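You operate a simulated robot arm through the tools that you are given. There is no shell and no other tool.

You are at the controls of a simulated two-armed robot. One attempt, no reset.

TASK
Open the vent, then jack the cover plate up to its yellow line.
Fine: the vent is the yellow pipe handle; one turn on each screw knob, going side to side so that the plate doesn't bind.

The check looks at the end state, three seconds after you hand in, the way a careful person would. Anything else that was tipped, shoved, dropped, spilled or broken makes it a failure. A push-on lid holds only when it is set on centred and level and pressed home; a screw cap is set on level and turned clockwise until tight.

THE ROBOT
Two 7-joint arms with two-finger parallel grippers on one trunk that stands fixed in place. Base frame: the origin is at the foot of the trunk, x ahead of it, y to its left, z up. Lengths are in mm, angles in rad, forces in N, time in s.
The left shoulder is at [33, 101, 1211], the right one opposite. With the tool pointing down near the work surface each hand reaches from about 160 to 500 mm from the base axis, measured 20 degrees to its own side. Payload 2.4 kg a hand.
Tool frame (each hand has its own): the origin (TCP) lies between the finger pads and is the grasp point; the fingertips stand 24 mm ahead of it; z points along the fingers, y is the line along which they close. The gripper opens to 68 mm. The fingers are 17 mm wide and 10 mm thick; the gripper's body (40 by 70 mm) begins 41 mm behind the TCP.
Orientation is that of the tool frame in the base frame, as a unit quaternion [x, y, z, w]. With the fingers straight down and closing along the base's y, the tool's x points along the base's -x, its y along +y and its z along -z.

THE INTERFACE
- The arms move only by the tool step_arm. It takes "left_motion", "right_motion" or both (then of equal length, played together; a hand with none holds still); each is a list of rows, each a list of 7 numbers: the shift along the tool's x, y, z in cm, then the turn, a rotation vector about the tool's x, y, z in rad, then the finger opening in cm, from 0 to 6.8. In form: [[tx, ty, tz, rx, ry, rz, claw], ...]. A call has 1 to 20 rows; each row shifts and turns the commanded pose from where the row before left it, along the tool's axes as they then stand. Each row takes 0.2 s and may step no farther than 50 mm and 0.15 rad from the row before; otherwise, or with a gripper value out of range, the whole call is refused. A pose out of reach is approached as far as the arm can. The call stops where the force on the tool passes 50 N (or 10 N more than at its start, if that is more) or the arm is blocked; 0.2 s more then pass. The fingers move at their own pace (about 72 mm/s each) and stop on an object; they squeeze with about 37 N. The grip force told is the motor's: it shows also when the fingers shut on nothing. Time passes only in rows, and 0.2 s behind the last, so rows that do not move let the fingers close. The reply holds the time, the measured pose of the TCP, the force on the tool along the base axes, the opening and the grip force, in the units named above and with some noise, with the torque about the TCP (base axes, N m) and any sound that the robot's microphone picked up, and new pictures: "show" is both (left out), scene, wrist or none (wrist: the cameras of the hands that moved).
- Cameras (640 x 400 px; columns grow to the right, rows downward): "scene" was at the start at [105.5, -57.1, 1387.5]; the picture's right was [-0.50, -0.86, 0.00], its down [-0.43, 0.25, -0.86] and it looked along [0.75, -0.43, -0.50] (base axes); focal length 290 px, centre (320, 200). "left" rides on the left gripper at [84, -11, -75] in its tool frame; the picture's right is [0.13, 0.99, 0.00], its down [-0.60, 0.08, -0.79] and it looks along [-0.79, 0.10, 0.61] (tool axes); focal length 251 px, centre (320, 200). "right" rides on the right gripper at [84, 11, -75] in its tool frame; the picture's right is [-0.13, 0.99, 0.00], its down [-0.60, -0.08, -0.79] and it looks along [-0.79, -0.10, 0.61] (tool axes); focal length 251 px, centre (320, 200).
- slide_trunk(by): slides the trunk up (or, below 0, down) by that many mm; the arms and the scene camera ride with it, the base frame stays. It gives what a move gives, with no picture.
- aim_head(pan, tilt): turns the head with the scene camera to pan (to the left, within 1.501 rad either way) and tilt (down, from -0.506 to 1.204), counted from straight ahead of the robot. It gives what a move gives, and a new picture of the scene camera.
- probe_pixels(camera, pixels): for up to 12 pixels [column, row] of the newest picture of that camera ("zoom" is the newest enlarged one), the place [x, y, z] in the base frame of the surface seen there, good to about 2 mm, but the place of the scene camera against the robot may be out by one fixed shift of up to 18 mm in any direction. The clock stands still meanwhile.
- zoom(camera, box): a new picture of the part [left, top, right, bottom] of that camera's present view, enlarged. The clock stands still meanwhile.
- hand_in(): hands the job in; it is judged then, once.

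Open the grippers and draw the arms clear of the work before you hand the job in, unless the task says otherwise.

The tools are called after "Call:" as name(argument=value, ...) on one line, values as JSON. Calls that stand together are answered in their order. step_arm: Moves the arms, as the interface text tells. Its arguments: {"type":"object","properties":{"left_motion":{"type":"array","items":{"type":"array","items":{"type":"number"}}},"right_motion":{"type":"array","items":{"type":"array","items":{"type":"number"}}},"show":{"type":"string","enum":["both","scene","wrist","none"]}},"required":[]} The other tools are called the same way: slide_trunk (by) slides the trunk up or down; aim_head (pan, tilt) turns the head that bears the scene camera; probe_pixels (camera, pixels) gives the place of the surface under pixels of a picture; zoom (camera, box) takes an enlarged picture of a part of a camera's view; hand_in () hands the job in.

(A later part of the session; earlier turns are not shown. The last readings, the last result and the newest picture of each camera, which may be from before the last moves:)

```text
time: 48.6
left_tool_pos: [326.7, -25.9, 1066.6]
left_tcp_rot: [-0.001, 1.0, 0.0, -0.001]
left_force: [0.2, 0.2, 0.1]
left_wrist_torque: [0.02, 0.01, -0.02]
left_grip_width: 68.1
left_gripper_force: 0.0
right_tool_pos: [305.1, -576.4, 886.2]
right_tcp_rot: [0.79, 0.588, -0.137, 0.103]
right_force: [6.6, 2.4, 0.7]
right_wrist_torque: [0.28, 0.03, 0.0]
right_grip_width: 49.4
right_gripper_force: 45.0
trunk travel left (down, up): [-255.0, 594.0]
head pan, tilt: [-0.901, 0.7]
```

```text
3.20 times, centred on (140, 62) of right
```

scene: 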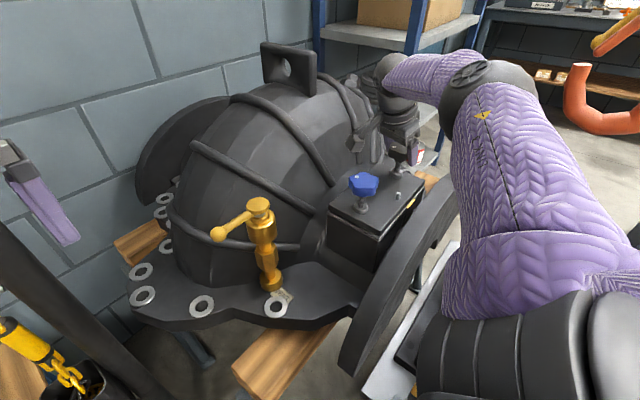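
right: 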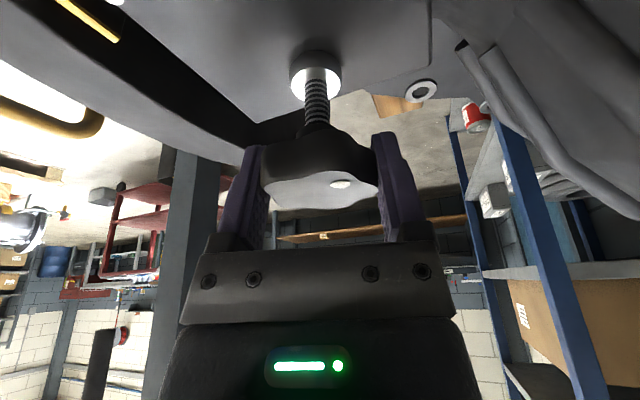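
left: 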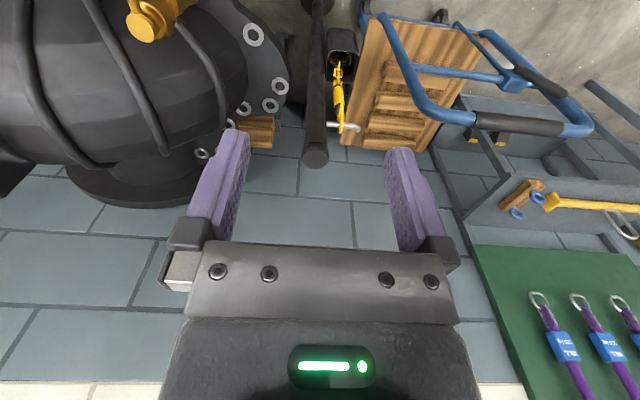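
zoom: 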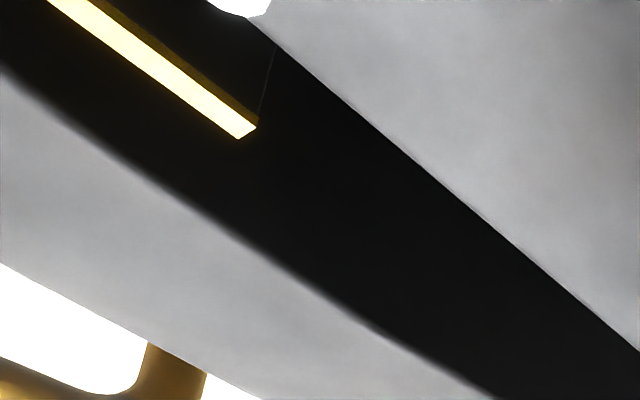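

Plate top reads ≈833 across (from 830), so about 2.5–3 mm lift so far; the yellow mark top is 838. I'll open, swing back and re-grip for the third black stroke.

Call:
step_arm(right_motion=[[0, 0, 0, 0, 0, 0, 6.8], [0, 0, 0, 0, 0, 0, 6.8], [0, 0, 0, -0.0479, 0, -0.1311, 6.8], [0, 0, 0, -0.0479, 0, -0.1311, 6.8], [0, 0, 0, -0.0479, 0, -0.1311, 6.8], [0, 0, 0, -0.0479, 0, -0.1311, 6.8], [0, 0, 0, -0.0479, 0, -0.1311, 6.8], [0, 0, 0, -0.0479, 0, -0.1311, 6.8], [0, 0, 0, -0.0479, 0, -0.1311, 6.8], [0, 0, 0, -0.0479, 0, -0.1311, 6.8], [0, 0, 0, -0.0479, 0, -0.1311, 6.8], [0, 0, 0, 0, 0, 0, 6.8], [0, 0, 0, 0, 0, 0, 4.5], [0, 0, 0, 0, 0, 0, 4.0], [0, 0, 0, 0, 0, 0, 4.0]], show="wrist")

```text
time: 51.8
left_tool_pos: [326.1, -26.5, 1068.5]
left_tcp_rot: [-0.001, 1.0, 0.001, -0.001]
left_force: [0.3, 0.0, 0.2]
left_wrist_torque: [0.01, 0.02, 0.0]
left_grip_width: 67.7
left_gripper_force: 0.2
right_tool_pos: [304.4, -576.5, 886.5]
right_tcp_rot: [0.293, 0.94, -0.049, 0.165]
right_force: [0.0, -0.2, -1.1]
right_wrist_torque: [-0.01, -0.31, 0.02]
right_grip_width: 49.4
right_gripper_force: 44.9
trunk travel left (down, up): [-255.0, 594.0]
head pan, tilt: [-0.901, 0.7]
```

right: 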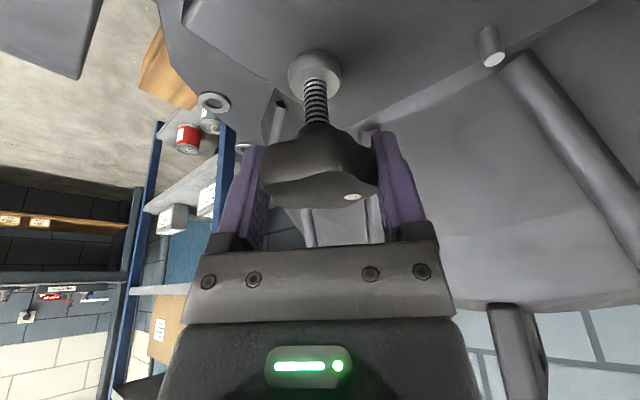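

Re-gripped at 49.4 mm. Third stroke now, then open and begin swinging back.

Call:
step_arm(right_motion=[[0, 0, 0, 0.0479, 0, 0.1311, 4.0], [0, 0, 0, 0.0479, 0, 0.1311, 4.0], [0, 0, 0, 0.0479, 0, 0.1311, 4.0], [0, 0, 0, 0.0479, 0, 0.1311, 4.0], [0, 0, 0, 0.0479, 0, 0.1311, 4.0], [0, 0, 0, 0.0479, 0, 0.1311, 4.0], [0, 0, 0, 0.0479, 0, 0.1311, 4.0], [0, 0, 0, 0.0479, 0, 0.1311, 4.0], [0, 0, 0, 0.0479, 0, 0.1311, 4.0], [0, 0, 0, 0, 0, 0, 4.0]], show="wrist")

```text
time: 54.0
left_tool_pos: [326.6, -25.1, 1067.3]
left_tcp_rot: [-0.001, 1.0, 0.0, -0.001]
left_force: [0.2, 0.3, -0.4]
left_wrist_torque: [0.02, 0.01, -0.04]
left_grip_width: 67.9
left_gripper_force: 0.0
right_tool_pos: [305.2, -576.7, 888.5]
right_tcp_rot: [0.79, 0.589, -0.138, 0.103]
right_force: [10.0, -2.5, 6.6]
right_wrist_torque: [-0.01, 0.04, -0.01]
right_grip_width: 49.3
right_gripper_force: 45.1
trunk travel left (down, up): [-255.0, 594.0]
head pan, tilt: [-0.901, 0.7]
```

right: 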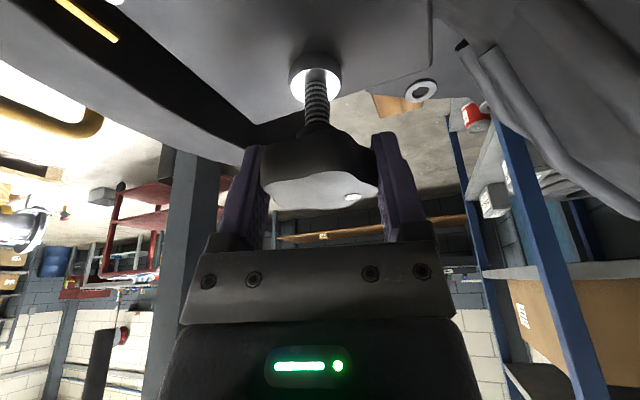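

Black has now turned 216°. I'll open, swing back, and re-grip for the fourth stroke.

Call:
step_arm(right_motion=[[0, 0, 0, 0, 0, 0, 6.8], [0, 0, 0, 0, 0, 0, 6.8], [0, 0, 0, -0.0479, 0, -0.1311, 6.8], [0, 0, 0, -0.0479, 0, -0.1311, 6.8], [0, 0, 0, -0.0479, 0, -0.1311, 6.8], [0, 0, 0, -0.0479, 0, -0.1311, 6.8], [0, 0, 0, -0.0479, 0, -0.1311, 6.8], [0, 0, 0, -0.0479, 0, -0.1311, 6.8], [0, 0, 0, -0.0479, 0, -0.1311, 6.8], [0, 0, 0, -0.0479, 0, -0.1311, 6.8], [0, 0, 0, -0.0479, 0, -0.1311, 6.8], [0, 0, 0, 0, 0, 0, 6.8], [0, 0, 0, 0, 0, 0, 6.8]], show="both")

```text
time: 56.8
left_tool_pos: [326.5, -26.5, 1067.0]
left_tcp_rot: [0.0, 1.0, 0.0, -0.001]
left_force: [-0.1, -0.4, 0.2]
left_wrist_torque: [-0.01, -0.02, -0.01]
left_grip_width: 67.6
left_gripper_force: 0.0
right_tool_pos: [304.3, -576.1, 887.2]
right_tcp_rot: [0.292, 0.941, -0.048, 0.166]
right_force: [-1.0, 0.3, -0.9]
right_wrist_torque: [0.01, 0.0, 0.03]
right_grip_width: 68.3
right_gripper_force: 0.0
trunk travel left (down, up): [-255.0, 594.0]
head pan, tilt: [-0.901, 0.7]
```

scene: 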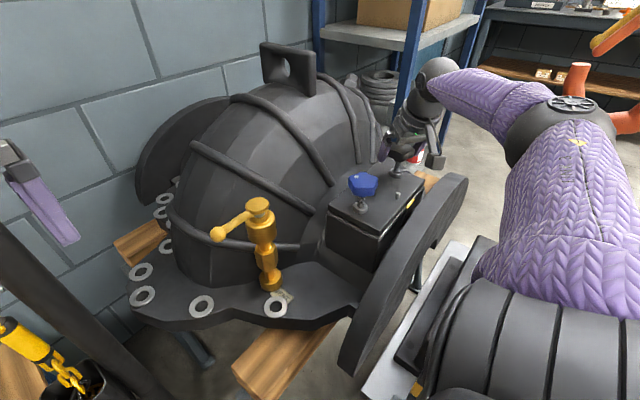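
right: 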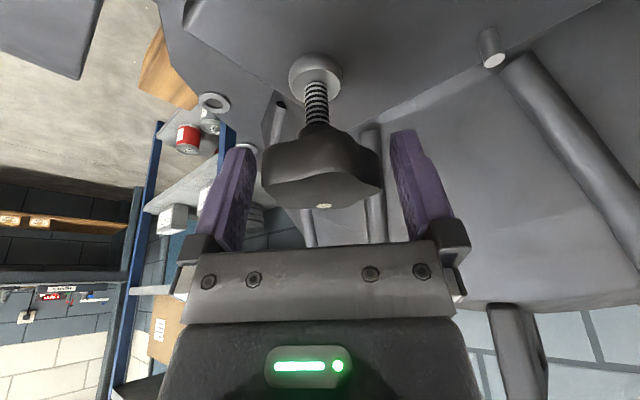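

Black is at 0.6 turn. Let me measure the plate levels again near both ends before going on.

Call:
zoom(camera="scene", box=[320, 155, 440, 230])

Call:
probe_pixels(camera="zoom", pixels=[[100, 250], [140, 310], [260, 250], [300, 260], [330, 200], [370, 250], [350, 120], [470, 150], [500, 130], [530, 140], [320, 60], [485, 262]])

```text
5.33 times, centred on (380, 192) of scene
```

zoom: 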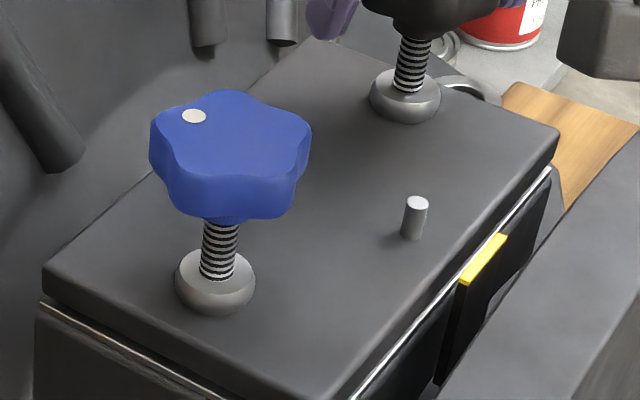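

```text
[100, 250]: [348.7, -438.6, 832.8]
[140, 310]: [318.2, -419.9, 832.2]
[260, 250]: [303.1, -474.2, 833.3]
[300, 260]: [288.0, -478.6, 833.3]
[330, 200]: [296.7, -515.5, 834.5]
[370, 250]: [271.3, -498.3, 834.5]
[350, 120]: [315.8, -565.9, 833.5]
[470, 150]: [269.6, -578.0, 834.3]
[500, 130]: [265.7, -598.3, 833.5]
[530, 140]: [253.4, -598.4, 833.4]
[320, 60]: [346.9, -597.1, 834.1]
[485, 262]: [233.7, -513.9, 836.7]
```

Plate is now ≈3.4 mm up for ~0.55 turn each (≈6 mm per turn), so about one full turn each should bring its top to the yellow mark. Fourth black stroke now.

Call:
step_arm(right_motion=[[0, 0, 0, 0, 0, 0, 4.5], [0, 0, 0, 0, 0, 0, 4.0], [0, 0, 0, 0, 0, 0, 4.0], [0, 0, 0, 0.0479, 0, 0.1311, 4.0], [0, 0, 0, 0.0479, 0, 0.1311, 4.0], [0, 0, 0, 0.0479, 0, 0.1311, 4.0], [0, 0, 0, 0.0479, 0, 0.1311, 4.0], [0, 0, 0, 0.0479, 0, 0.1311, 4.0], [0, 0, 0, 0.0479, 0, 0.1311, 4.0], [0, 0, 0, 0.0479, 0, 0.1311, 4.0], [0, 0, 0, 0.0479, 0, 0.1311, 4.0], [0, 0, 0, 0.0479, 0, 0.1311, 4.0], [0, 0, 0, 0, 0, 0, 4.0]], show="wrist")

```text
time: 59.6
left_tool_pos: [326.0, -26.4, 1067.6]
left_tcp_rot: [-0.001, 1.0, 0.001, -0.001]
left_force: [-0.5, -0.7, -0.2]
left_wrist_torque: [0.0, 0.01, -0.01]
left_grip_width: 68.0
left_gripper_force: 0.1
right_tool_pos: [304.5, -575.7, 886.9]
right_tcp_rot: [0.79, 0.589, -0.137, 0.103]
right_force: [7.5, 6.1, -0.9]
right_wrist_torque: [0.54, 0.05, -0.06]
right_grip_width: 49.1
right_gripper_force: 44.9
trunk travel left (down, up): [-255.0, 594.0]
head pan, tilt: [-0.901, 0.7]
```

right: 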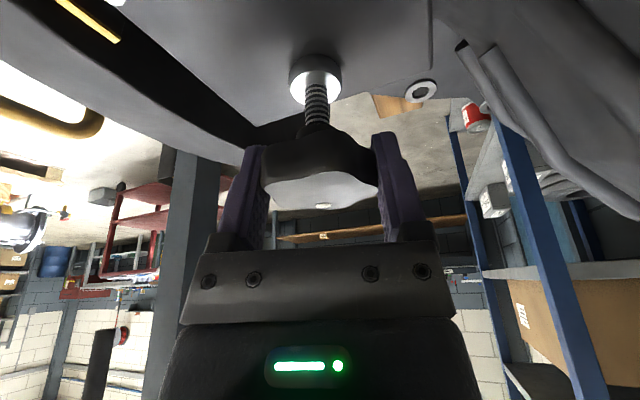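

Black is at 288°. Open, swing back and re-grip for the fifth stroke.

Call:
step_arm(right_motion=[[0, 0, 0, 0, 0, 0, 6.8], [0, 0, 0, 0, 0, 0, 6.8], [0, 0, 0, -0.0479, 0, -0.1311, 6.8], [0, 0, 0, -0.0479, 0, -0.1311, 6.8], [0, 0, 0, -0.0479, 0, -0.1311, 6.8], [0, 0, 0, -0.0479, 0, -0.1311, 6.8], [0, 0, 0, -0.0479, 0, -0.1311, 6.8], [0, 0, 0, -0.0479, 0, -0.1311, 6.8], [0, 0, 0, -0.0479, 0, -0.1311, 6.8], [0, 0, 0, -0.0479, 0, -0.1311, 6.8], [0, 0, 0, -0.0479, 0, -0.1311, 6.8], [0, 0, 0, 0, 0, 0, 6.8], [0, 0, 0, 0, 0, 0, 4.5], [0, 0, 0, 0, 0, 0, 4.0], [0, 0, 0, 0, 0, 0, 4.0]], show="wrist")

```text
time: 62.8
left_tool_pos: [326.0, -25.4, 1068.0]
left_tcp_rot: [0.0, 1.0, -0.001, -0.001]
left_force: [0.2, -0.8, 0.0]
left_wrist_torque: [-0.03, 0.0, -0.06]
left_grip_width: 68.1
left_gripper_force: 0.1
right_tool_pos: [303.3, -576.8, 888.1]
right_tcp_rot: [0.293, 0.94, -0.049, 0.166]
right_force: [-0.5, 0.9, -2.2]
right_wrist_torque: [-0.03, -0.21, 0.02]
right_grip_width: 49.7
right_gripper_force: 44.9
trunk travel left (down, up): [-255.0, 594.0]
head pan, tilt: [-0.901, 0.7]
```

right: 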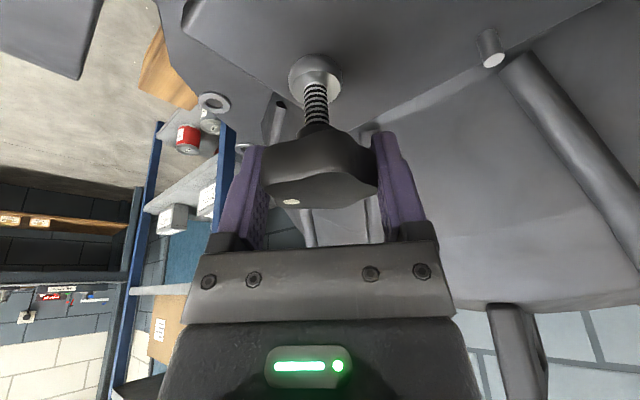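

Grip is good at 49.7 mm. Fifth stroke brings black to a full turn; then I'll open and rise straight up 90 mm.

Call:
step_arm(right_motion=[[0, 0, 0, 0.0479, 0, 0.1311, 4.0], [0, 0, 0, 0.0479, 0, 0.1311, 4.0], [0, 0, 0, 0.0479, 0, 0.1311, 4.0], [0, 0, 0, 0.0479, 0, 0.1311, 4.0], [0, 0, 0, 0.0479, 0, 0.1311, 4.0], [0, 0, 0, 0.0479, 0, 0.1311, 4.0], [0, 0, 0, 0.0479, 0, 0.1311, 4.0], [0, 0, 0, 0.0479, 0, 0.1311, 4.0], [0, 0, 0, 0.0479, 0, 0.1311, 4.0], [0, 0, 0, 0, 0, 0, 4.0], [0, 0, 0, 0, 0, 0, 6.8], [0, 0, 0, 0, 0, 0, 6.8], [-1.03, 0, -2.82, 0, 0, 0, 6.8], [-1.03, 0, -2.82, 0, 0, 0, 6.8], [-1.03, 0, -2.82, 0, 0, 0, 6.8], [0, 0, 0, 0, 0, 0, 6.8]], show="both")

```text
time: 66.2
left_tool_pos: [325.3, -26.9, 1066.5]
left_tcp_rot: [-0.001, 1.0, 0.0, 0.0]
left_force: [0.3, 0.9, 0.4]
left_wrist_torque: [-0.02, -0.02, -0.01]
left_grip_width: 68.1
left_gripper_force: 0.0
right_tool_pos: [302.9, -577.3, 976.0]
right_tcp_rot: [0.79, 0.589, -0.137, 0.102]
right_force: [0.3, -0.1, -0.5]
right_wrist_torque: [0.01, -0.01, 0.02]
right_grip_width: 68.0
right_gripper_force: 0.3
trunk travel left (down, up): [-255.0, 594.0]
head pan, tilt: [-0.901, 0.7]
```

scene: 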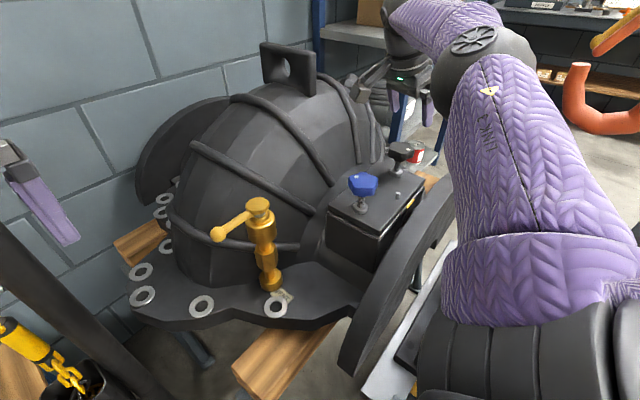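
right: 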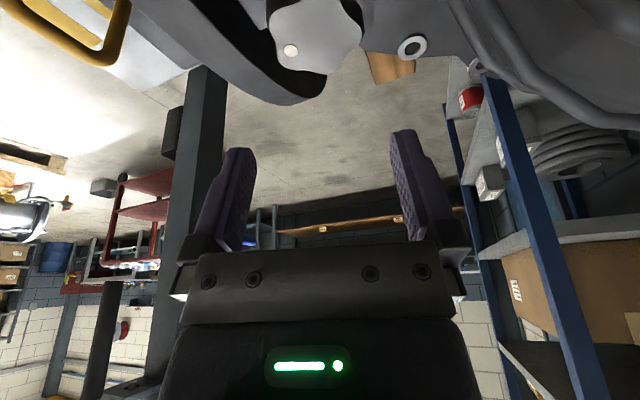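

Black has a full turn. I'll measure the plate heights at both ends.

Call:
zoom(camera="scene", box=[320, 140, 440, 230])

Call:
probe_pixels(camera="scene", pixels=[[338, 198], [350, 215], [371, 202], [383, 190], [392, 208], [386, 175], [411, 182], [416, 180], [424, 184], [411, 200], [406, 152], [363, 180]])

```text
4.44 times, centred on (380, 185) of scene
```

zoom: 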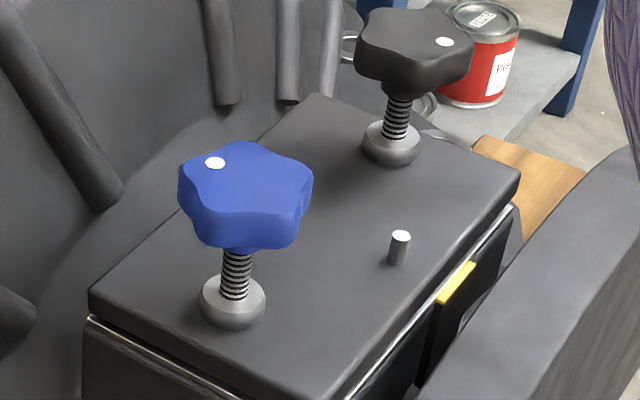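

```text
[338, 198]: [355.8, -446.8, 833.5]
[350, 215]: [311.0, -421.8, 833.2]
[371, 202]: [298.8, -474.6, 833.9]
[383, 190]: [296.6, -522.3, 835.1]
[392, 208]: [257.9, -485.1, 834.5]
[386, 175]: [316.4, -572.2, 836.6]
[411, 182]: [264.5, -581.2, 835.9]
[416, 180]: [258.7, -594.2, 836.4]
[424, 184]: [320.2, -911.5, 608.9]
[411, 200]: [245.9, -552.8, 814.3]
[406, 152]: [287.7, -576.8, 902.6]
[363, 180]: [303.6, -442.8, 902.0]
```

Black end is now ≈836.3 (+6 mm per turn) and the blue end 833.2. I'll move over blue, untilt, and unwind the roll toward −72° for blue's second half turn.

Call:
step_arm(right_motion=[[4.3, -1.27, -1.57, 0, 0, 0, 6.8], [4.3, -1.27, -1.57, 0, 0, 0, 6.8], [4.3, -1.27, -1.57, 0, 0, 0, 6.8], [0, 0, 0, 0, 0.117, 0, 6.8], [0, 0, 0, 0, 0.117, 0, 6.8], [0, 0, 0, 0, 0.116, 0, 6.8], [0, 0, 0, 0, 0, -0.1416, 6.8], [0, 0, 0, 0, 0, -0.1416, 6.8], [0, 0, 0, 0, 0, -0.1416, 6.8], [0, 0, 0, 0, 0, -0.1416, 6.8], [0, 0, 0, 0, 0, -0.1416, 6.8], [0, 0, 0, 0, 0, -0.1416, 6.8], [0, 0, 0, 0, 0, -0.1416, 6.8], [0, 0, 0, 0, 0, -0.1416, 6.8], [0, 0, 0, 0, 0, -0.1416, 6.8], [0, 0, 0, 0, 0, -0.1416, 6.8], [0, 0, 0, 0, 0, -0.1416, 6.8], [0, 0, 0, 0, 0, -0.1416, 6.8], [0, 0, 0, 0, 0, -0.1416, 6.8]], show="both")

```text
time: 70.2
left_tool_pos: [326.5, -26.3, 1067.6]
left_tcp_rot: [-0.001, 1.0, 0.0, -0.001]
left_force: [-0.5, -0.6, 0.2]
left_wrist_torque: [-0.01, -0.01, 0.01]
left_grip_width: 68.4
left_gripper_force: 0.0
right_tool_pos: [305.9, -435.8, 977.6]
right_tcp_rot: [0.008, 1.0, 0.003, 0.002]
right_force: [-0.4, 0.3, 0.0]
right_wrist_torque: [0.0, -0.04, 0.05]
right_grip_width: 68.1
right_gripper_force: 0.0
trunk travel left (down, up): [-255.0, 594.0]
head pan, tilt: [-0.901, 0.7]
```

scene: 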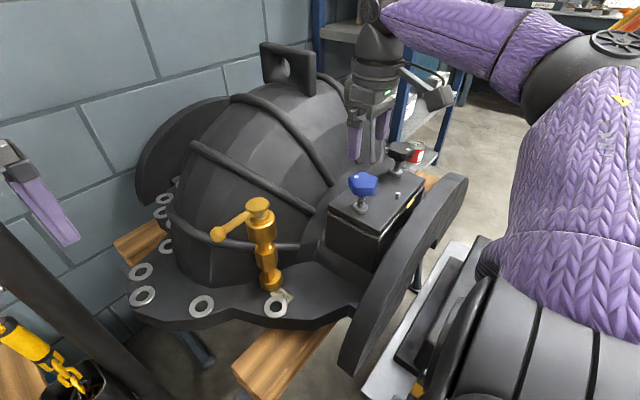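
right: 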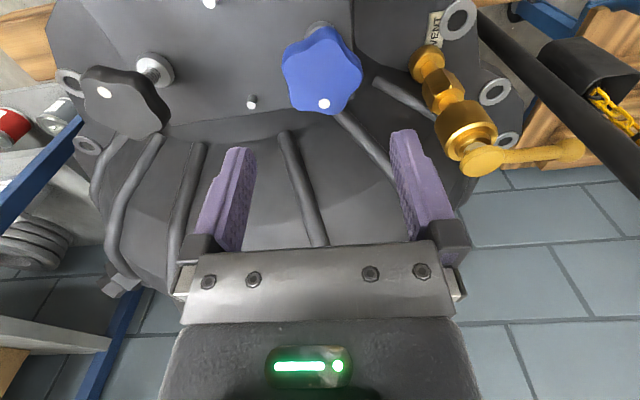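

Now at roll 0 over the blue knob. I'll zoom to check its phase and centre.

Call:
zoom(camera="right", box=[270, 15, 374, 120])

Call:
probe_pixels(camera="zoom", pixels=[[320, 210], [215, 110], [330, 85], [455, 220], [385, 365], [255, 360], [190, 250], [325, 340]])

```text
3.81 times, centred on (322, 68) of right
```

zoom: 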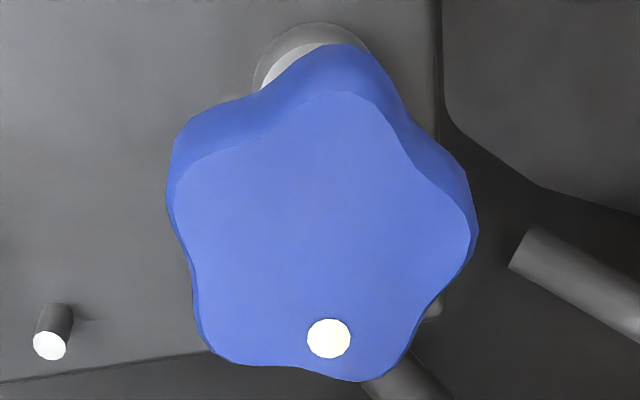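

```text
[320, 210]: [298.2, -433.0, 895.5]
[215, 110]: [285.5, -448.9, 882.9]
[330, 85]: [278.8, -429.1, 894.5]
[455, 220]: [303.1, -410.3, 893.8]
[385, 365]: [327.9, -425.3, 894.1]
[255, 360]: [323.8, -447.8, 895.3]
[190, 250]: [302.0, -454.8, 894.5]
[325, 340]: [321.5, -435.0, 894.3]
```

Centre is ≈(305.1,-434.2) with the lobe along +y, i.e. aligned. I'll trim, roll to −72°, and descend around the knob.

Call:
step_arm(right_motion=[[0.08, 0.16, 0, 0, 0, -0.1412, 6.8], [0, 0, 0, 0, 0, -0.1412, 6.8], [0, 0, 0, 0, 0, -0.1412, 6.8], [0, 0, 0, 0, 0, -0.1412, 6.8], [0, 0, 0, 0, 0, -0.1412, 6.8], [0, 0, 0, 0, 0, -0.1412, 6.8], [0, 0, 0, 0, 0, -0.1412, 6.8], [0, 0, 0, 0, 0, -0.1412, 6.8], [0, 0, 0, 0, 0, -0.1412, 6.8], [0, 0, 3.0, 0, 0, 0, 6.8], [0, 0, 3.0, 0, 0, 0, 6.8], [0, 0, 3.0, 0, 0, 0, 6.8], [0, 0, 0, 0, 0, 0, 6.8]], show="both")

```text
time: 73.0
left_tool_pos: [326.3, -27.2, 1067.5]
left_tcp_rot: [-0.001, 1.0, 0.0, 0.0]
left_force: [-0.1, 0.1, 0.0]
left_wrist_torque: [0.01, 0.03, 0.02]
left_grip_width: 67.9
left_gripper_force: 0.1
right_tool_pos: [306.7, -432.5, 887.4]
right_tcp_rot: [-0.586, 0.81, 0.001, 0.003]
right_force: [0.3, -0.3, -0.6]
right_wrist_torque: [0.03, 0.0, -0.01]
right_grip_width: 67.9
right_gripper_force: 0.0
trunk travel left (down, up): [-255.0, 594.0]
head pan, tilt: [-0.901, 0.7]
```

scene: 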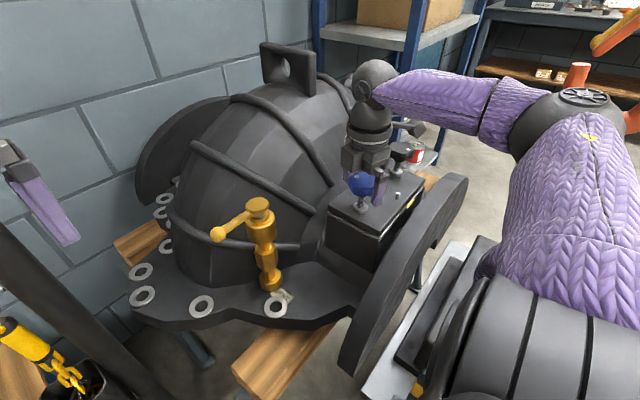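
right: 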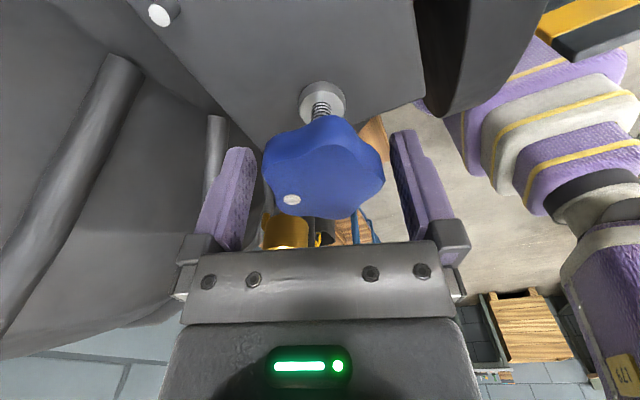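

I'll zoom to check how well the knob is centred between and along the fingers before gripping.

Call:
zoom(camera="right", box=[240, 90, 400, 240])

Call:
probe_pixels(camera="right", pixels=[[320, 195], [320, 180], [292, 200], [345, 215], [300, 165], [378, 190], [270, 180]])

```text
2.67 times, centred on (320, 165) of right
```

zoom: 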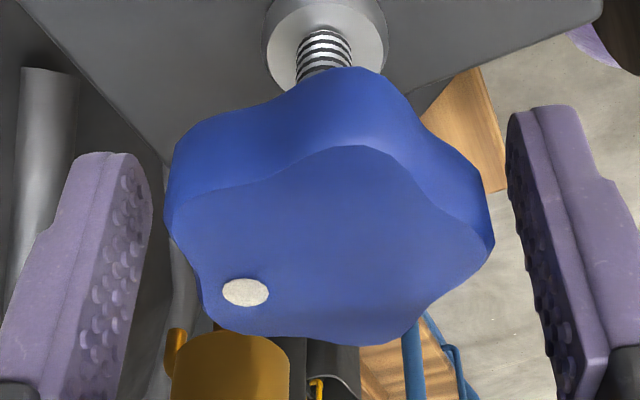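

```text
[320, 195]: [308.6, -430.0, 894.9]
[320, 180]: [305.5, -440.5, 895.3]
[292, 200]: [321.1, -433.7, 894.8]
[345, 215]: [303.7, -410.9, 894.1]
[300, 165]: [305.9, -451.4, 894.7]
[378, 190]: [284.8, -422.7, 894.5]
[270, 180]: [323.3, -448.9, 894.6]
```

Using the dot's positions before/after the half turn, the knob axis is (306.6,-434.3); the TCP is ~1.7 mm off along tool x. I'll trim that and close.

Call:
step_arm(right_motion=[[0.16, -0.04, 0.1, 0, 0, 0, 6.8], [0, 0, 0, 0, 0, 0, 4.5], [0, 0, 0, 0, 0, 0, 4.0], [0, 0, 0, 0, 0, 0, 4.0]], show="none")

```text
time: 74.0
left_tool_pos: [325.6, -26.2, 1067.7]
left_tcp_rot: [0.0, 1.0, 0.0, 0.0]
left_force: [-0.1, 0.2, -0.3]
left_wrist_torque: [-0.02, -0.03, 0.0]
left_grip_width: 68.2
left_gripper_force: 0.2
right_tool_pos: [304.7, -433.6, 887.5]
right_tcp_rot: [-0.586, 0.811, 0.002, 0.001]
right_force: [-9.4, 5.4, -3.3]
right_wrist_torque: [0.18, 0.34, -0.03]
right_grip_width: 49.4
right_gripper_force: 44.8
trunk travel left (down, up): [-255.0, 594.0]
head pan, tilt: [-0.901, 0.7]
```

Gripped at 49.4 mm; an 11 N side load along +tool y calls for a 0.6 mm trim. I'll trim and begin turning clockwise.

Call:
step_arm(right_motion=[[0, 0.06, 0, 0, 0, 0.0, 4.0], [0, 0, 0, 0, 0, 0.13, 4.0], [0, 0, 0, 0, 0, 0.13, 4.0], [0, 0, 0, 0, 0, 0.13, 4.0], [0, 0, 0, 0, 0, 0.13, 4.0], [0, 0, 0, 0, 0, 0.13, 4.0]], show="none")

```text
time: 75.4
left_tool_pos: [324.1, -26.6, 1067.3]
left_tcp_rot: [0.0, 1.0, -0.001, 0.0]
left_force: [0.0, -0.4, 0.6]
left_wrist_torque: [-0.02, 0.01, 0.01]
left_grip_width: 68.0
left_gripper_force: 0.0
right_tool_pos: [304.9, -433.1, 888.5]
right_tcp_rot: [-0.295, 0.956, 0.004, 0.001]
right_force: [-8.9, 6.8, -8.0]
right_wrist_torque: [0.32, -0.83, 0.05]
right_grip_width: 49.4
right_gripper_force: 45.3
trunk travel left (down, up): [-255.0, 594.0]
head pan, tilt: [-0.901, 0.7]
```

The constant side load along +tool y is the lobe/valley asymmetry (finger midpoint sits ~2 mm off the axis), so I'll rotate about that offset pivot from here on. Next 9 rows.

Call:
step_arm(right_motion=[[-0.01, 0.04, 0.03, 0, 0, 0.1383, 4.0], [-0.03, 0, 0, 0, 0, 0.1383, 4.0], [-0.03, 0, 0, 0, 0, 0.1383, 4.0], [-0.03, 0, 0, 0, 0, 0.1383, 4.0], [-0.03, 0, 0, 0, 0, 0.1383, 4.0], [-0.03, 0, 0, 0, 0, 0.1383, 4.0], [-0.03, 0, 0, 0, 0, 0.1383, 4.0], [-0.03, 0, 0, 0, 0, 0.1383, 4.0], [-0.03, 0, 0, 0, 0, 0.1383, 4.0]], show="none")

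```text
time: 77.4
left_tool_pos: [324.8, -25.5, 1068.2]
left_tcp_rot: [0.0, 1.0, 0.001, 0.001]
left_force: [0.6, -0.2, -1.0]
left_wrist_torque: [-0.01, -0.01, -0.02]
left_grip_width: 68.0
left_gripper_force: 0.1
right_tool_pos: [304.4, -433.6, 887.2]
right_tcp_rot: [0.317, 0.948, 0.003, -0.001]
right_force: [-24.2, 10.9, -9.4]
right_wrist_torque: [-0.07, -0.02, 0.04]
right_grip_width: 49.5
right_gripper_force: 44.7
trunk travel left (down, up): [-255.0, 594.0]
head pan, tilt: [-0.901, 0.7]
```

The shift I added made an opposite side load (26 N along tool x), so pure rotation about the axis was right. I'll undo that ~2 mm and continue with pure rotation.

Call:
step_arm(right_motion=[[0.08, -0.03, 0.02, 0, 0, 0.05, 4.0], [0.08, -0.03, 0.02, 0, 0, 0.1, 4.0], [0, 0, 0, 0, 0, 0.1383, 4.0], [0, 0, 0, 0, 0, 0.1383, 4.0]], show="none")

```text
time: 78.4
left_tool_pos: [324.2, -26.8, 1068.7]
left_tcp_rot: [-0.001, 1.0, 0.001, 0.0]
left_force: [-0.3, -0.2, 0.4]
left_wrist_torque: [0.0, -0.01, 0.01]
left_grip_width: 68.1
left_gripper_force: 0.0
right_tool_pos: [304.9, -432.1, 887.1]
right_tcp_rot: [0.511, 0.86, 0.002, 0.0]
right_force: [-14.0, 3.2, 0.0]
right_wrist_torque: [-0.8, -0.6, 0.03]
right_grip_width: 49.7
right_gripper_force: 45.2
trunk travel left (down, up): [-255.0, 594.0]
head pan, tilt: [-0.901, 0.7]
```

Load is down to 14 N. Six more rows finish the half turn with a small trim.

Call:
step_arm(right_motion=[[0.05, -0.05, 0, 0, 0, 0.1362, 4.0], [0, 0, 0, 0, 0, 0.1362, 4.0], [0, 0, 0, 0, 0, 0.1362, 4.0], [0, 0, 0, 0, 0, 0.1362, 4.0], [0, 0, 0, 0, 0, 0.1362, 4.0], [0, 0, 0, 0, 0, 0.1362, 4.0], [0, 0, 0, 0, 0, 0, 4.0]], show="both")

```text
time: 80.0
left_tool_pos: [326.0, -26.1, 1067.8]
left_tcp_rot: [-0.001, 1.0, 0.0, 0.0]
left_force: [-0.6, -1.0, 0.3]
left_wrist_torque: [0.0, 0.0, 0.02]
left_grip_width: 68.0
left_gripper_force: 0.1
right_tool_pos: [305.1, -433.2, 887.8]
right_tcp_rot: [0.81, 0.586, 0.003, -0.001]
right_force: [3.6, -8.3, 22.0]
right_wrist_torque: [-0.63, 0.02, -0.06]
right_grip_width: 49.3
right_gripper_force: 44.8
trunk travel left (down, up): [-255.0, 594.0]
head pan, tilt: [-0.901, 0.7]
```

scene: 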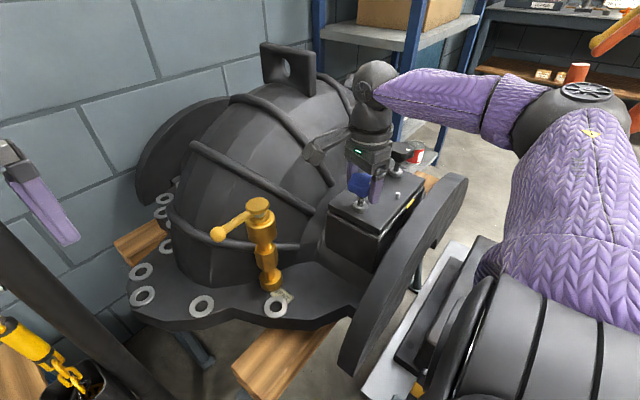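
right: 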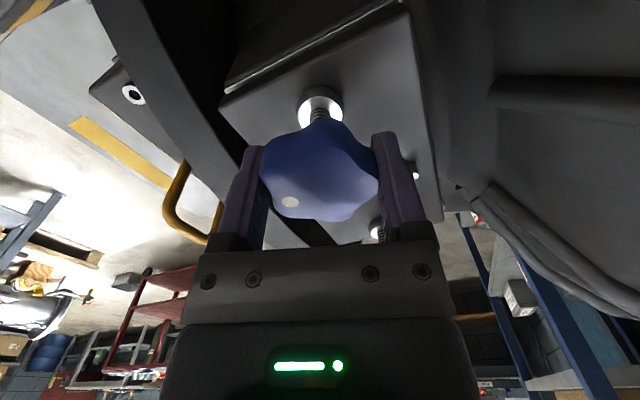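

Blue has a full turn now. I'll release and rise straight up to inspect the plate against the yellow line.

Call:
step_arm(right_motion=[[0, 0, 0, 0, 0, 0, 6.8], [0, 0, 0, 0, 0, 0, 6.8], [0, 0, -3.0, 0, 0, 0, 6.8], [0, 0, -3.0, 0, 0, 0, 6.8], [0, 0, -3.0, 0, 0, 0, 6.8], [0, 0, 0, 0, 0, 0, 6.8]], show="both")

Call:
zoom(camera="scene", box=[320, 140, 440, 230])

Call:
probe_pixels(camera="scene", pixels=[[338, 198], [345, 213], [371, 200], [383, 190], [392, 208], [386, 175], [411, 182], [416, 180], [420, 186], [403, 200], [411, 201], [409, 204]])

```text
time: 81.4
left_tool_pos: [326.3, -26.2, 1067.6]
left_tcp_rot: [-0.001, 1.0, -0.001, -0.001]
left_force: [0.1, 0.4, -0.5]
left_wrist_torque: [-0.01, -0.03, -0.01]
left_grip_width: 68.1
left_gripper_force: 0.1
right_tool_pos: [305.1, -433.8, 975.9]
right_tcp_rot: [0.809, 0.587, 0.002, -0.001]
right_force: [0.1, 0.0, -0.1]
right_wrist_torque: [0.02, 0.02, 0.02]
right_grip_width: 68.2
right_gripper_force: 0.1
trunk travel left (down, up): [-255.0, 594.0]
head pan, tilt: [-0.901, 0.7]
```

scene: 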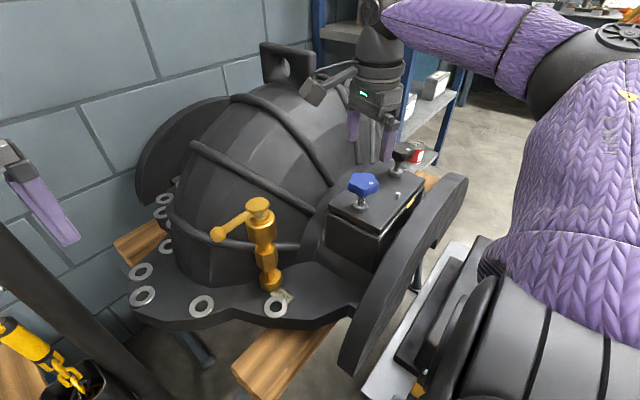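
right: 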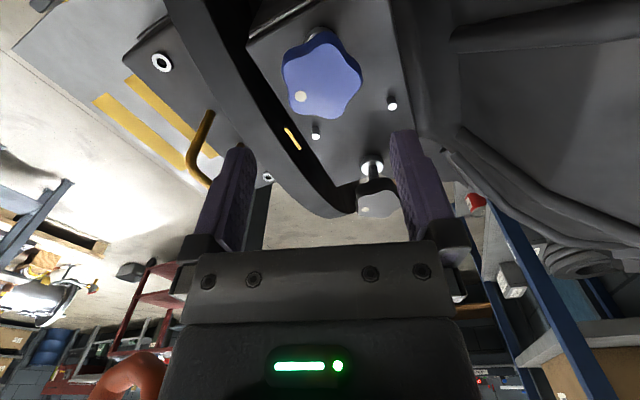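

```text
4.44 times, centred on (380, 185) of scene
```

zoom: 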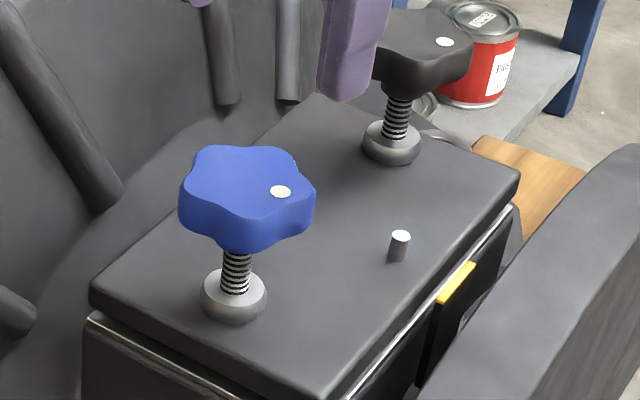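

```text
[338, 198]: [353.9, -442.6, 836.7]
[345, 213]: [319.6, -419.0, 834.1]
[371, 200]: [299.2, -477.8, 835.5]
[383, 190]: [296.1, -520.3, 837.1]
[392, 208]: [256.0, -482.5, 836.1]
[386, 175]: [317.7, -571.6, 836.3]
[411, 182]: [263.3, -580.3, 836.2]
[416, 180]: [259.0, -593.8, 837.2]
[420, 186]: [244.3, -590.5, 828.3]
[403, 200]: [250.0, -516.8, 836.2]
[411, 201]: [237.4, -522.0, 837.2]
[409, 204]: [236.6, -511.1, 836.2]
```

The plate top is now ≈836.2 across, near the yellow mark (top ≈837.5). I'll examine the mark and plate edge through the right wrist camera, where they appear near (292,138).

Call:
zoom(camera="right", box=[260, 100, 340, 180])

Call:
probe_pixels(camera="zoom", pixels=[[250, 160], [270, 200], [290, 235], [240, 150], [300, 160], [330, 200], [360, 240], [400, 280], [420, 200], [350, 150], [280, 110], [320, 260]])

Call:
probe_pixels(camera="scene", pixels=[[466, 178], [450, 190], [432, 210], [415, 235], [400, 260], [380, 300], [460, 172], [440, 190], [420, 210], [400, 240]])

```text
5.00 times, centred on (300, 140) of right
```

zoom: 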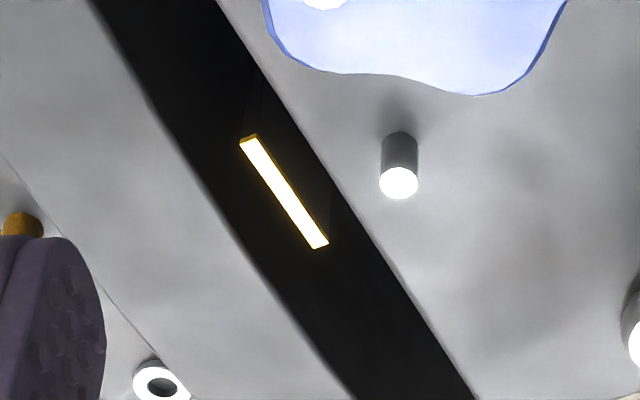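

```text
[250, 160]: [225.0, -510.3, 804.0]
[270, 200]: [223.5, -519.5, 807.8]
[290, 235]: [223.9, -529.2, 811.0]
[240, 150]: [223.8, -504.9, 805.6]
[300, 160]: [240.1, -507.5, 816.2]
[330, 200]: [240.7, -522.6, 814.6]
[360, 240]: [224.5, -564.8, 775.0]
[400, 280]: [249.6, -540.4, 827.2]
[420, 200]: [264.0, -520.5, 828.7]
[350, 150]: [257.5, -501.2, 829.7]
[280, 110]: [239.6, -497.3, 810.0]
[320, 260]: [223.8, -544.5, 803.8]
```

```text
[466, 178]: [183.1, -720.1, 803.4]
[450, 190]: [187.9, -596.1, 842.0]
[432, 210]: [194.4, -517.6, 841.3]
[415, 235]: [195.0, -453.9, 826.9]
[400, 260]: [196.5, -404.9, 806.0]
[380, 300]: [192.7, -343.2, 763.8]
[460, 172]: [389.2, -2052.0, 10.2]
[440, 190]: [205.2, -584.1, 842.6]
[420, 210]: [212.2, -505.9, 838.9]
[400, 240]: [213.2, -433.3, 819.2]
```

I'll probe exactly on the yellow bar and on the plate near its front edge.

Call:
probe_pixels(camera="zoom", pixels=[[254, 150], [265, 168], [283, 193], [300, 218], [314, 238], [330, 130], [360, 180], [380, 220], [420, 260], [340, 180], [400, 182], [460, 300]])

```text
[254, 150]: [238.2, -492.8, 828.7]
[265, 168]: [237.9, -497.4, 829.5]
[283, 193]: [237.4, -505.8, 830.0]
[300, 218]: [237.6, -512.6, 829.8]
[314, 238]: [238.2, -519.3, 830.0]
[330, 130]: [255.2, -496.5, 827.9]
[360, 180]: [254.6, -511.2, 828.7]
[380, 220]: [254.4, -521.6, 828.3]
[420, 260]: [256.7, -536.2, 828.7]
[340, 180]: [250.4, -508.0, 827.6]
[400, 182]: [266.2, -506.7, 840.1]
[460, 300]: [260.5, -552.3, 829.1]
```

Plate top ≈828.4 vs yellow bar top ≈829.6 in the accurate wrist view. I'll zoom in hard on the bar's front face in the scene camera to see its thickness and where the plate edge lies.

Call:
zoom(camera="scene", box=[396, 192, 428, 212])

Call:
probe_pixels(camera="zoom", pixels=[[300, 180], [200, 300], [250, 230], [280, 250], [240, 290], [300, 220], [260, 300], [200, 340], [330, 200], [150, 250], [320, 100]])

```text
16.00 times, centred on (412, 202) of scene
```

zoom: 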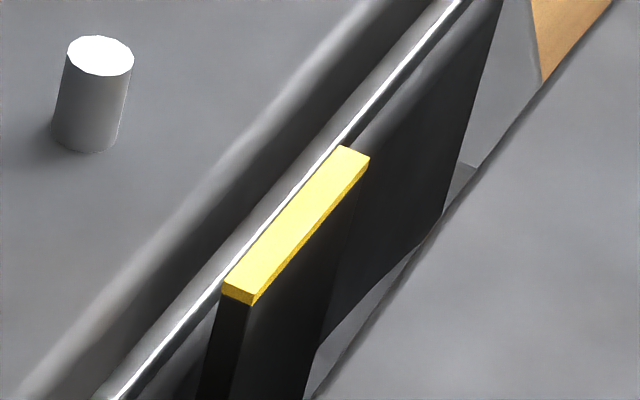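

```text
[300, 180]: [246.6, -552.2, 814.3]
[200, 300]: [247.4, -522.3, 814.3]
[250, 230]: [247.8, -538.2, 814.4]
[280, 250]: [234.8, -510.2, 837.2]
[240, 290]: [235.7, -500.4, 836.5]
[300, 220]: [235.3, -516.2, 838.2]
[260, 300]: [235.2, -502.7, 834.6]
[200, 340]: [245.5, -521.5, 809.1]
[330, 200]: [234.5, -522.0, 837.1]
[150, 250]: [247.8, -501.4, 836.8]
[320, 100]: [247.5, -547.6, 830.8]
```

The yellow line is a thin cap (~1.5–2 mm) spanning about 828–829.6; the plate top at ≈828.4 is right at it. I'll check that both knobs' dots have returned to their start positions, and compare plate height at both ends.

Call:
probe_pixels(camera="right", pixels=[[300, 97], [365, 210], [275, 50], [290, 30], [380, 60], [370, 40], [280, 60], [375, 120], [345, 150], [320, 150], [330, 165], [350, 170]])

Call:
zoom(camera="scene", box=[320, 160, 400, 210])

Call:
probe_pixels(camera="scene", pixels=[[371, 178], [403, 149], [340, 205], [345, 210], [350, 213], [355, 215], [372, 215], [380, 225], [420, 178], [425, 175], [430, 178], [415, 170]])

```text
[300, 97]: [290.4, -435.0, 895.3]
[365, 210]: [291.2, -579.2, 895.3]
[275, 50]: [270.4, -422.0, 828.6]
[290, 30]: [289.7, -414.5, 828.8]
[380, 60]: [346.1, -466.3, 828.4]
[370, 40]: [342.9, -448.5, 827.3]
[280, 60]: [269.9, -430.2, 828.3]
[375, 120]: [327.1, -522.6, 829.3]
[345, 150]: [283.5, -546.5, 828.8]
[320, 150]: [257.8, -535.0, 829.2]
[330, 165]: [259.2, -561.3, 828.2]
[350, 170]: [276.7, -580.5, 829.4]
```

```text
8.00 times, centred on (360, 185) of scene
```

zoom: 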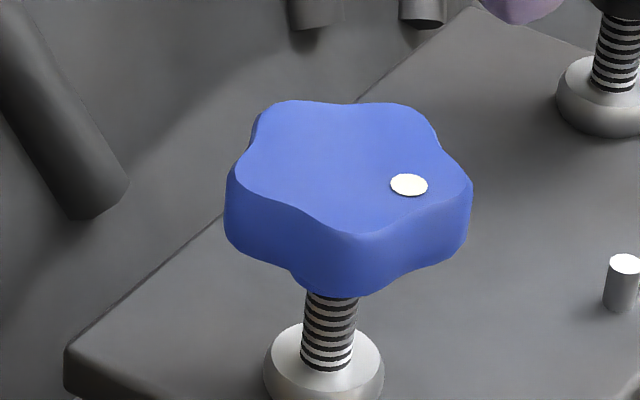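

```text
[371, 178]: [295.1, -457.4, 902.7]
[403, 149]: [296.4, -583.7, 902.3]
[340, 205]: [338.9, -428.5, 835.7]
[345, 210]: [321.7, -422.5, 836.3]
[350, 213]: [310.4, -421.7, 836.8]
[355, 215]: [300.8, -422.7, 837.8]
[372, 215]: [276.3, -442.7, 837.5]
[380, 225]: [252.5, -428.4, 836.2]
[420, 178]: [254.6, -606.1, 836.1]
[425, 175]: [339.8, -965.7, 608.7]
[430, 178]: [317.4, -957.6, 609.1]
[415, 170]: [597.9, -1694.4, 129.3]
```

Both dots are back at their start positions and the plate reads ≈828.3 (blue) / 829.0 (black). For a closer look I'll unwind the roll and bring the right hand above the gauge, well clear of it (TCP ≈(235,-510,885)).

Call:
step_arm(right_motion=[[0, 0, 0, 0, 0, -0.145, 6.8], [0, 0, 0, 0, 0, -0.145, 6.8], [0, 0, 0, 0, 0, -0.145, 6.8], [0, 0, 0, 0, 0, -0.145, 6.8], [0, 0, 0, 0, 0, -0.145, 6.8], [0, 0, 0, 0, 0, -0.145, 6.8], [0, 0, 0, 0, 0, -0.145, 6.8], [0, 0, 0, 0, 0, -0.145, 6.8], [0, 0, 0, 0, 0, -0.145, 6.8], [0, 0, 0, 0, 0, -0.145, 6.8], [0, 0, 0, 0, 0, -0.145, 6.8], [0, 0, 0, 0, 0, -0.145, 6.8], [0, 0, 0, 0, 0, -0.145, 6.8], [2.33, -2.5, 0, 0, 0, 0, 6.8], [2.33, -2.5, 0, 0, 0, 0, 6.8], [2.33, -2.5, 0, 0, 0, 0, 6.8], [0, 0, 3.0, 0, 0, 0, 6.8], [0, 0, 3.0, 0, 0, 0, 6.8], [0, 0, 3.0, 0, 0, 0, 6.8]], show="both")

```text
time: 85.4
left_tool_pos: [326.3, -25.8, 1067.8]
left_tcp_rot: [-0.001, 1.0, 0.0, -0.001]
left_force: [-0.7, 0.1, 0.3]
left_wrist_torque: [0.01, 0.0, -0.02]
left_grip_width: 67.8
left_gripper_force: 0.0
right_tool_pos: [236.0, -508.1, 885.8]
right_tcp_rot: [0.0, 1.0, 0.004, 0.0]
right_force: [0.8, -0.5, -0.9]
right_wrist_torque: [-0.01, 0.02, -0.05]
right_grip_width: 68.3
right_gripper_force: 0.0
trunk travel left (down, up): [-255.0, 594.0]
head pan, tilt: [-0.901, 0.7]
```

scene: 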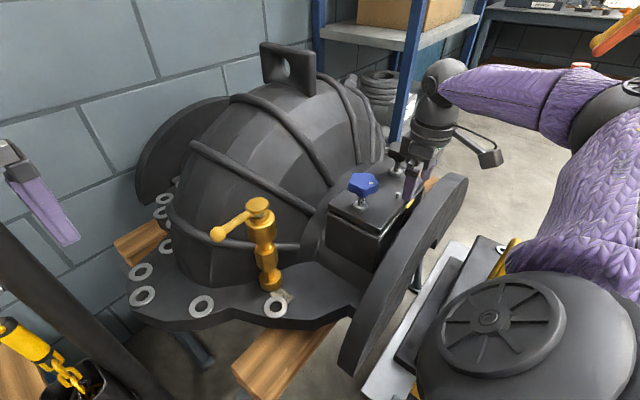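
right: 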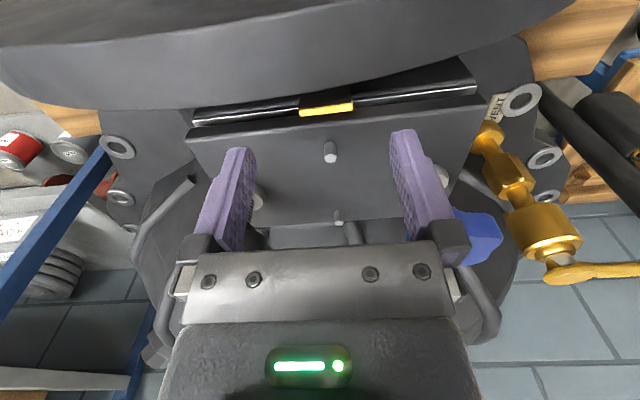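

Great front view: yellow bar at (326,106) next to the plate's edge. Zooming in (picture is upside down) and probing bar and plate.

Call:
zoom(camera="right", box=[276, 80, 376, 142])

Call:
probe_pixels(camera="right", pixels=[[305, 109], [315, 108], [326, 107], [338, 106], [348, 105], [326, 111], [326, 120], [310, 122], [345, 120], [370, 115], [290, 125], [328, 130]])

Call:
probe_pixels(camera="right", pixels=[[200, 145], [205, 155], [215, 140], [210, 165], [230, 135], [440, 120], [455, 115], [460, 125], [465, 110], [450, 135], [465, 120], [440, 110]])

```text
6.40 times, centred on (326, 111) of right
```

zoom: 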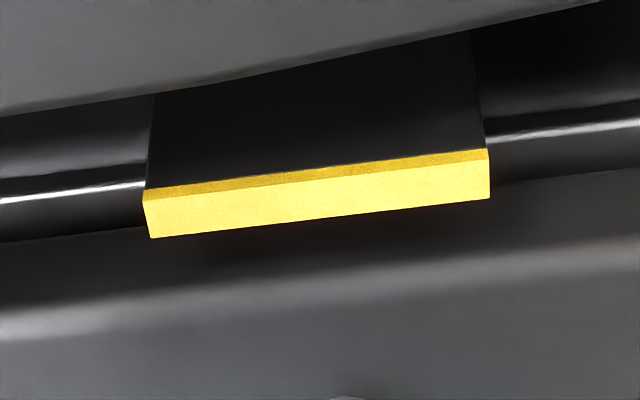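

```text
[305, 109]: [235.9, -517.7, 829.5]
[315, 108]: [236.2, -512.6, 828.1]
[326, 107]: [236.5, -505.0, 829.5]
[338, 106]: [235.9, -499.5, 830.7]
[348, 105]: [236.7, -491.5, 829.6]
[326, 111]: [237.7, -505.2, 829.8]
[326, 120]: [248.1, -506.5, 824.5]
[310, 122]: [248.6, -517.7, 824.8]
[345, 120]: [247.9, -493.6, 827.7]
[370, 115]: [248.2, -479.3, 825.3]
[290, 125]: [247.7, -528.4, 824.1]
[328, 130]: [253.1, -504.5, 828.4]
```

```text
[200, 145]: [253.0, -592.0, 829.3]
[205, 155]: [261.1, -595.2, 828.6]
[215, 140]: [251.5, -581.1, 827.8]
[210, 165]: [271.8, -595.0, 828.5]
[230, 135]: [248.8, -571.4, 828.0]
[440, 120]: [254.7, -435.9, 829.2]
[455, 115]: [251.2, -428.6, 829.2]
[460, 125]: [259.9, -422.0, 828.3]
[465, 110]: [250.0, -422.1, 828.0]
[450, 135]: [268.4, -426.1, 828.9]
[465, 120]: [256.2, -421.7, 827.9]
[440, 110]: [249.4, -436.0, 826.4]
```

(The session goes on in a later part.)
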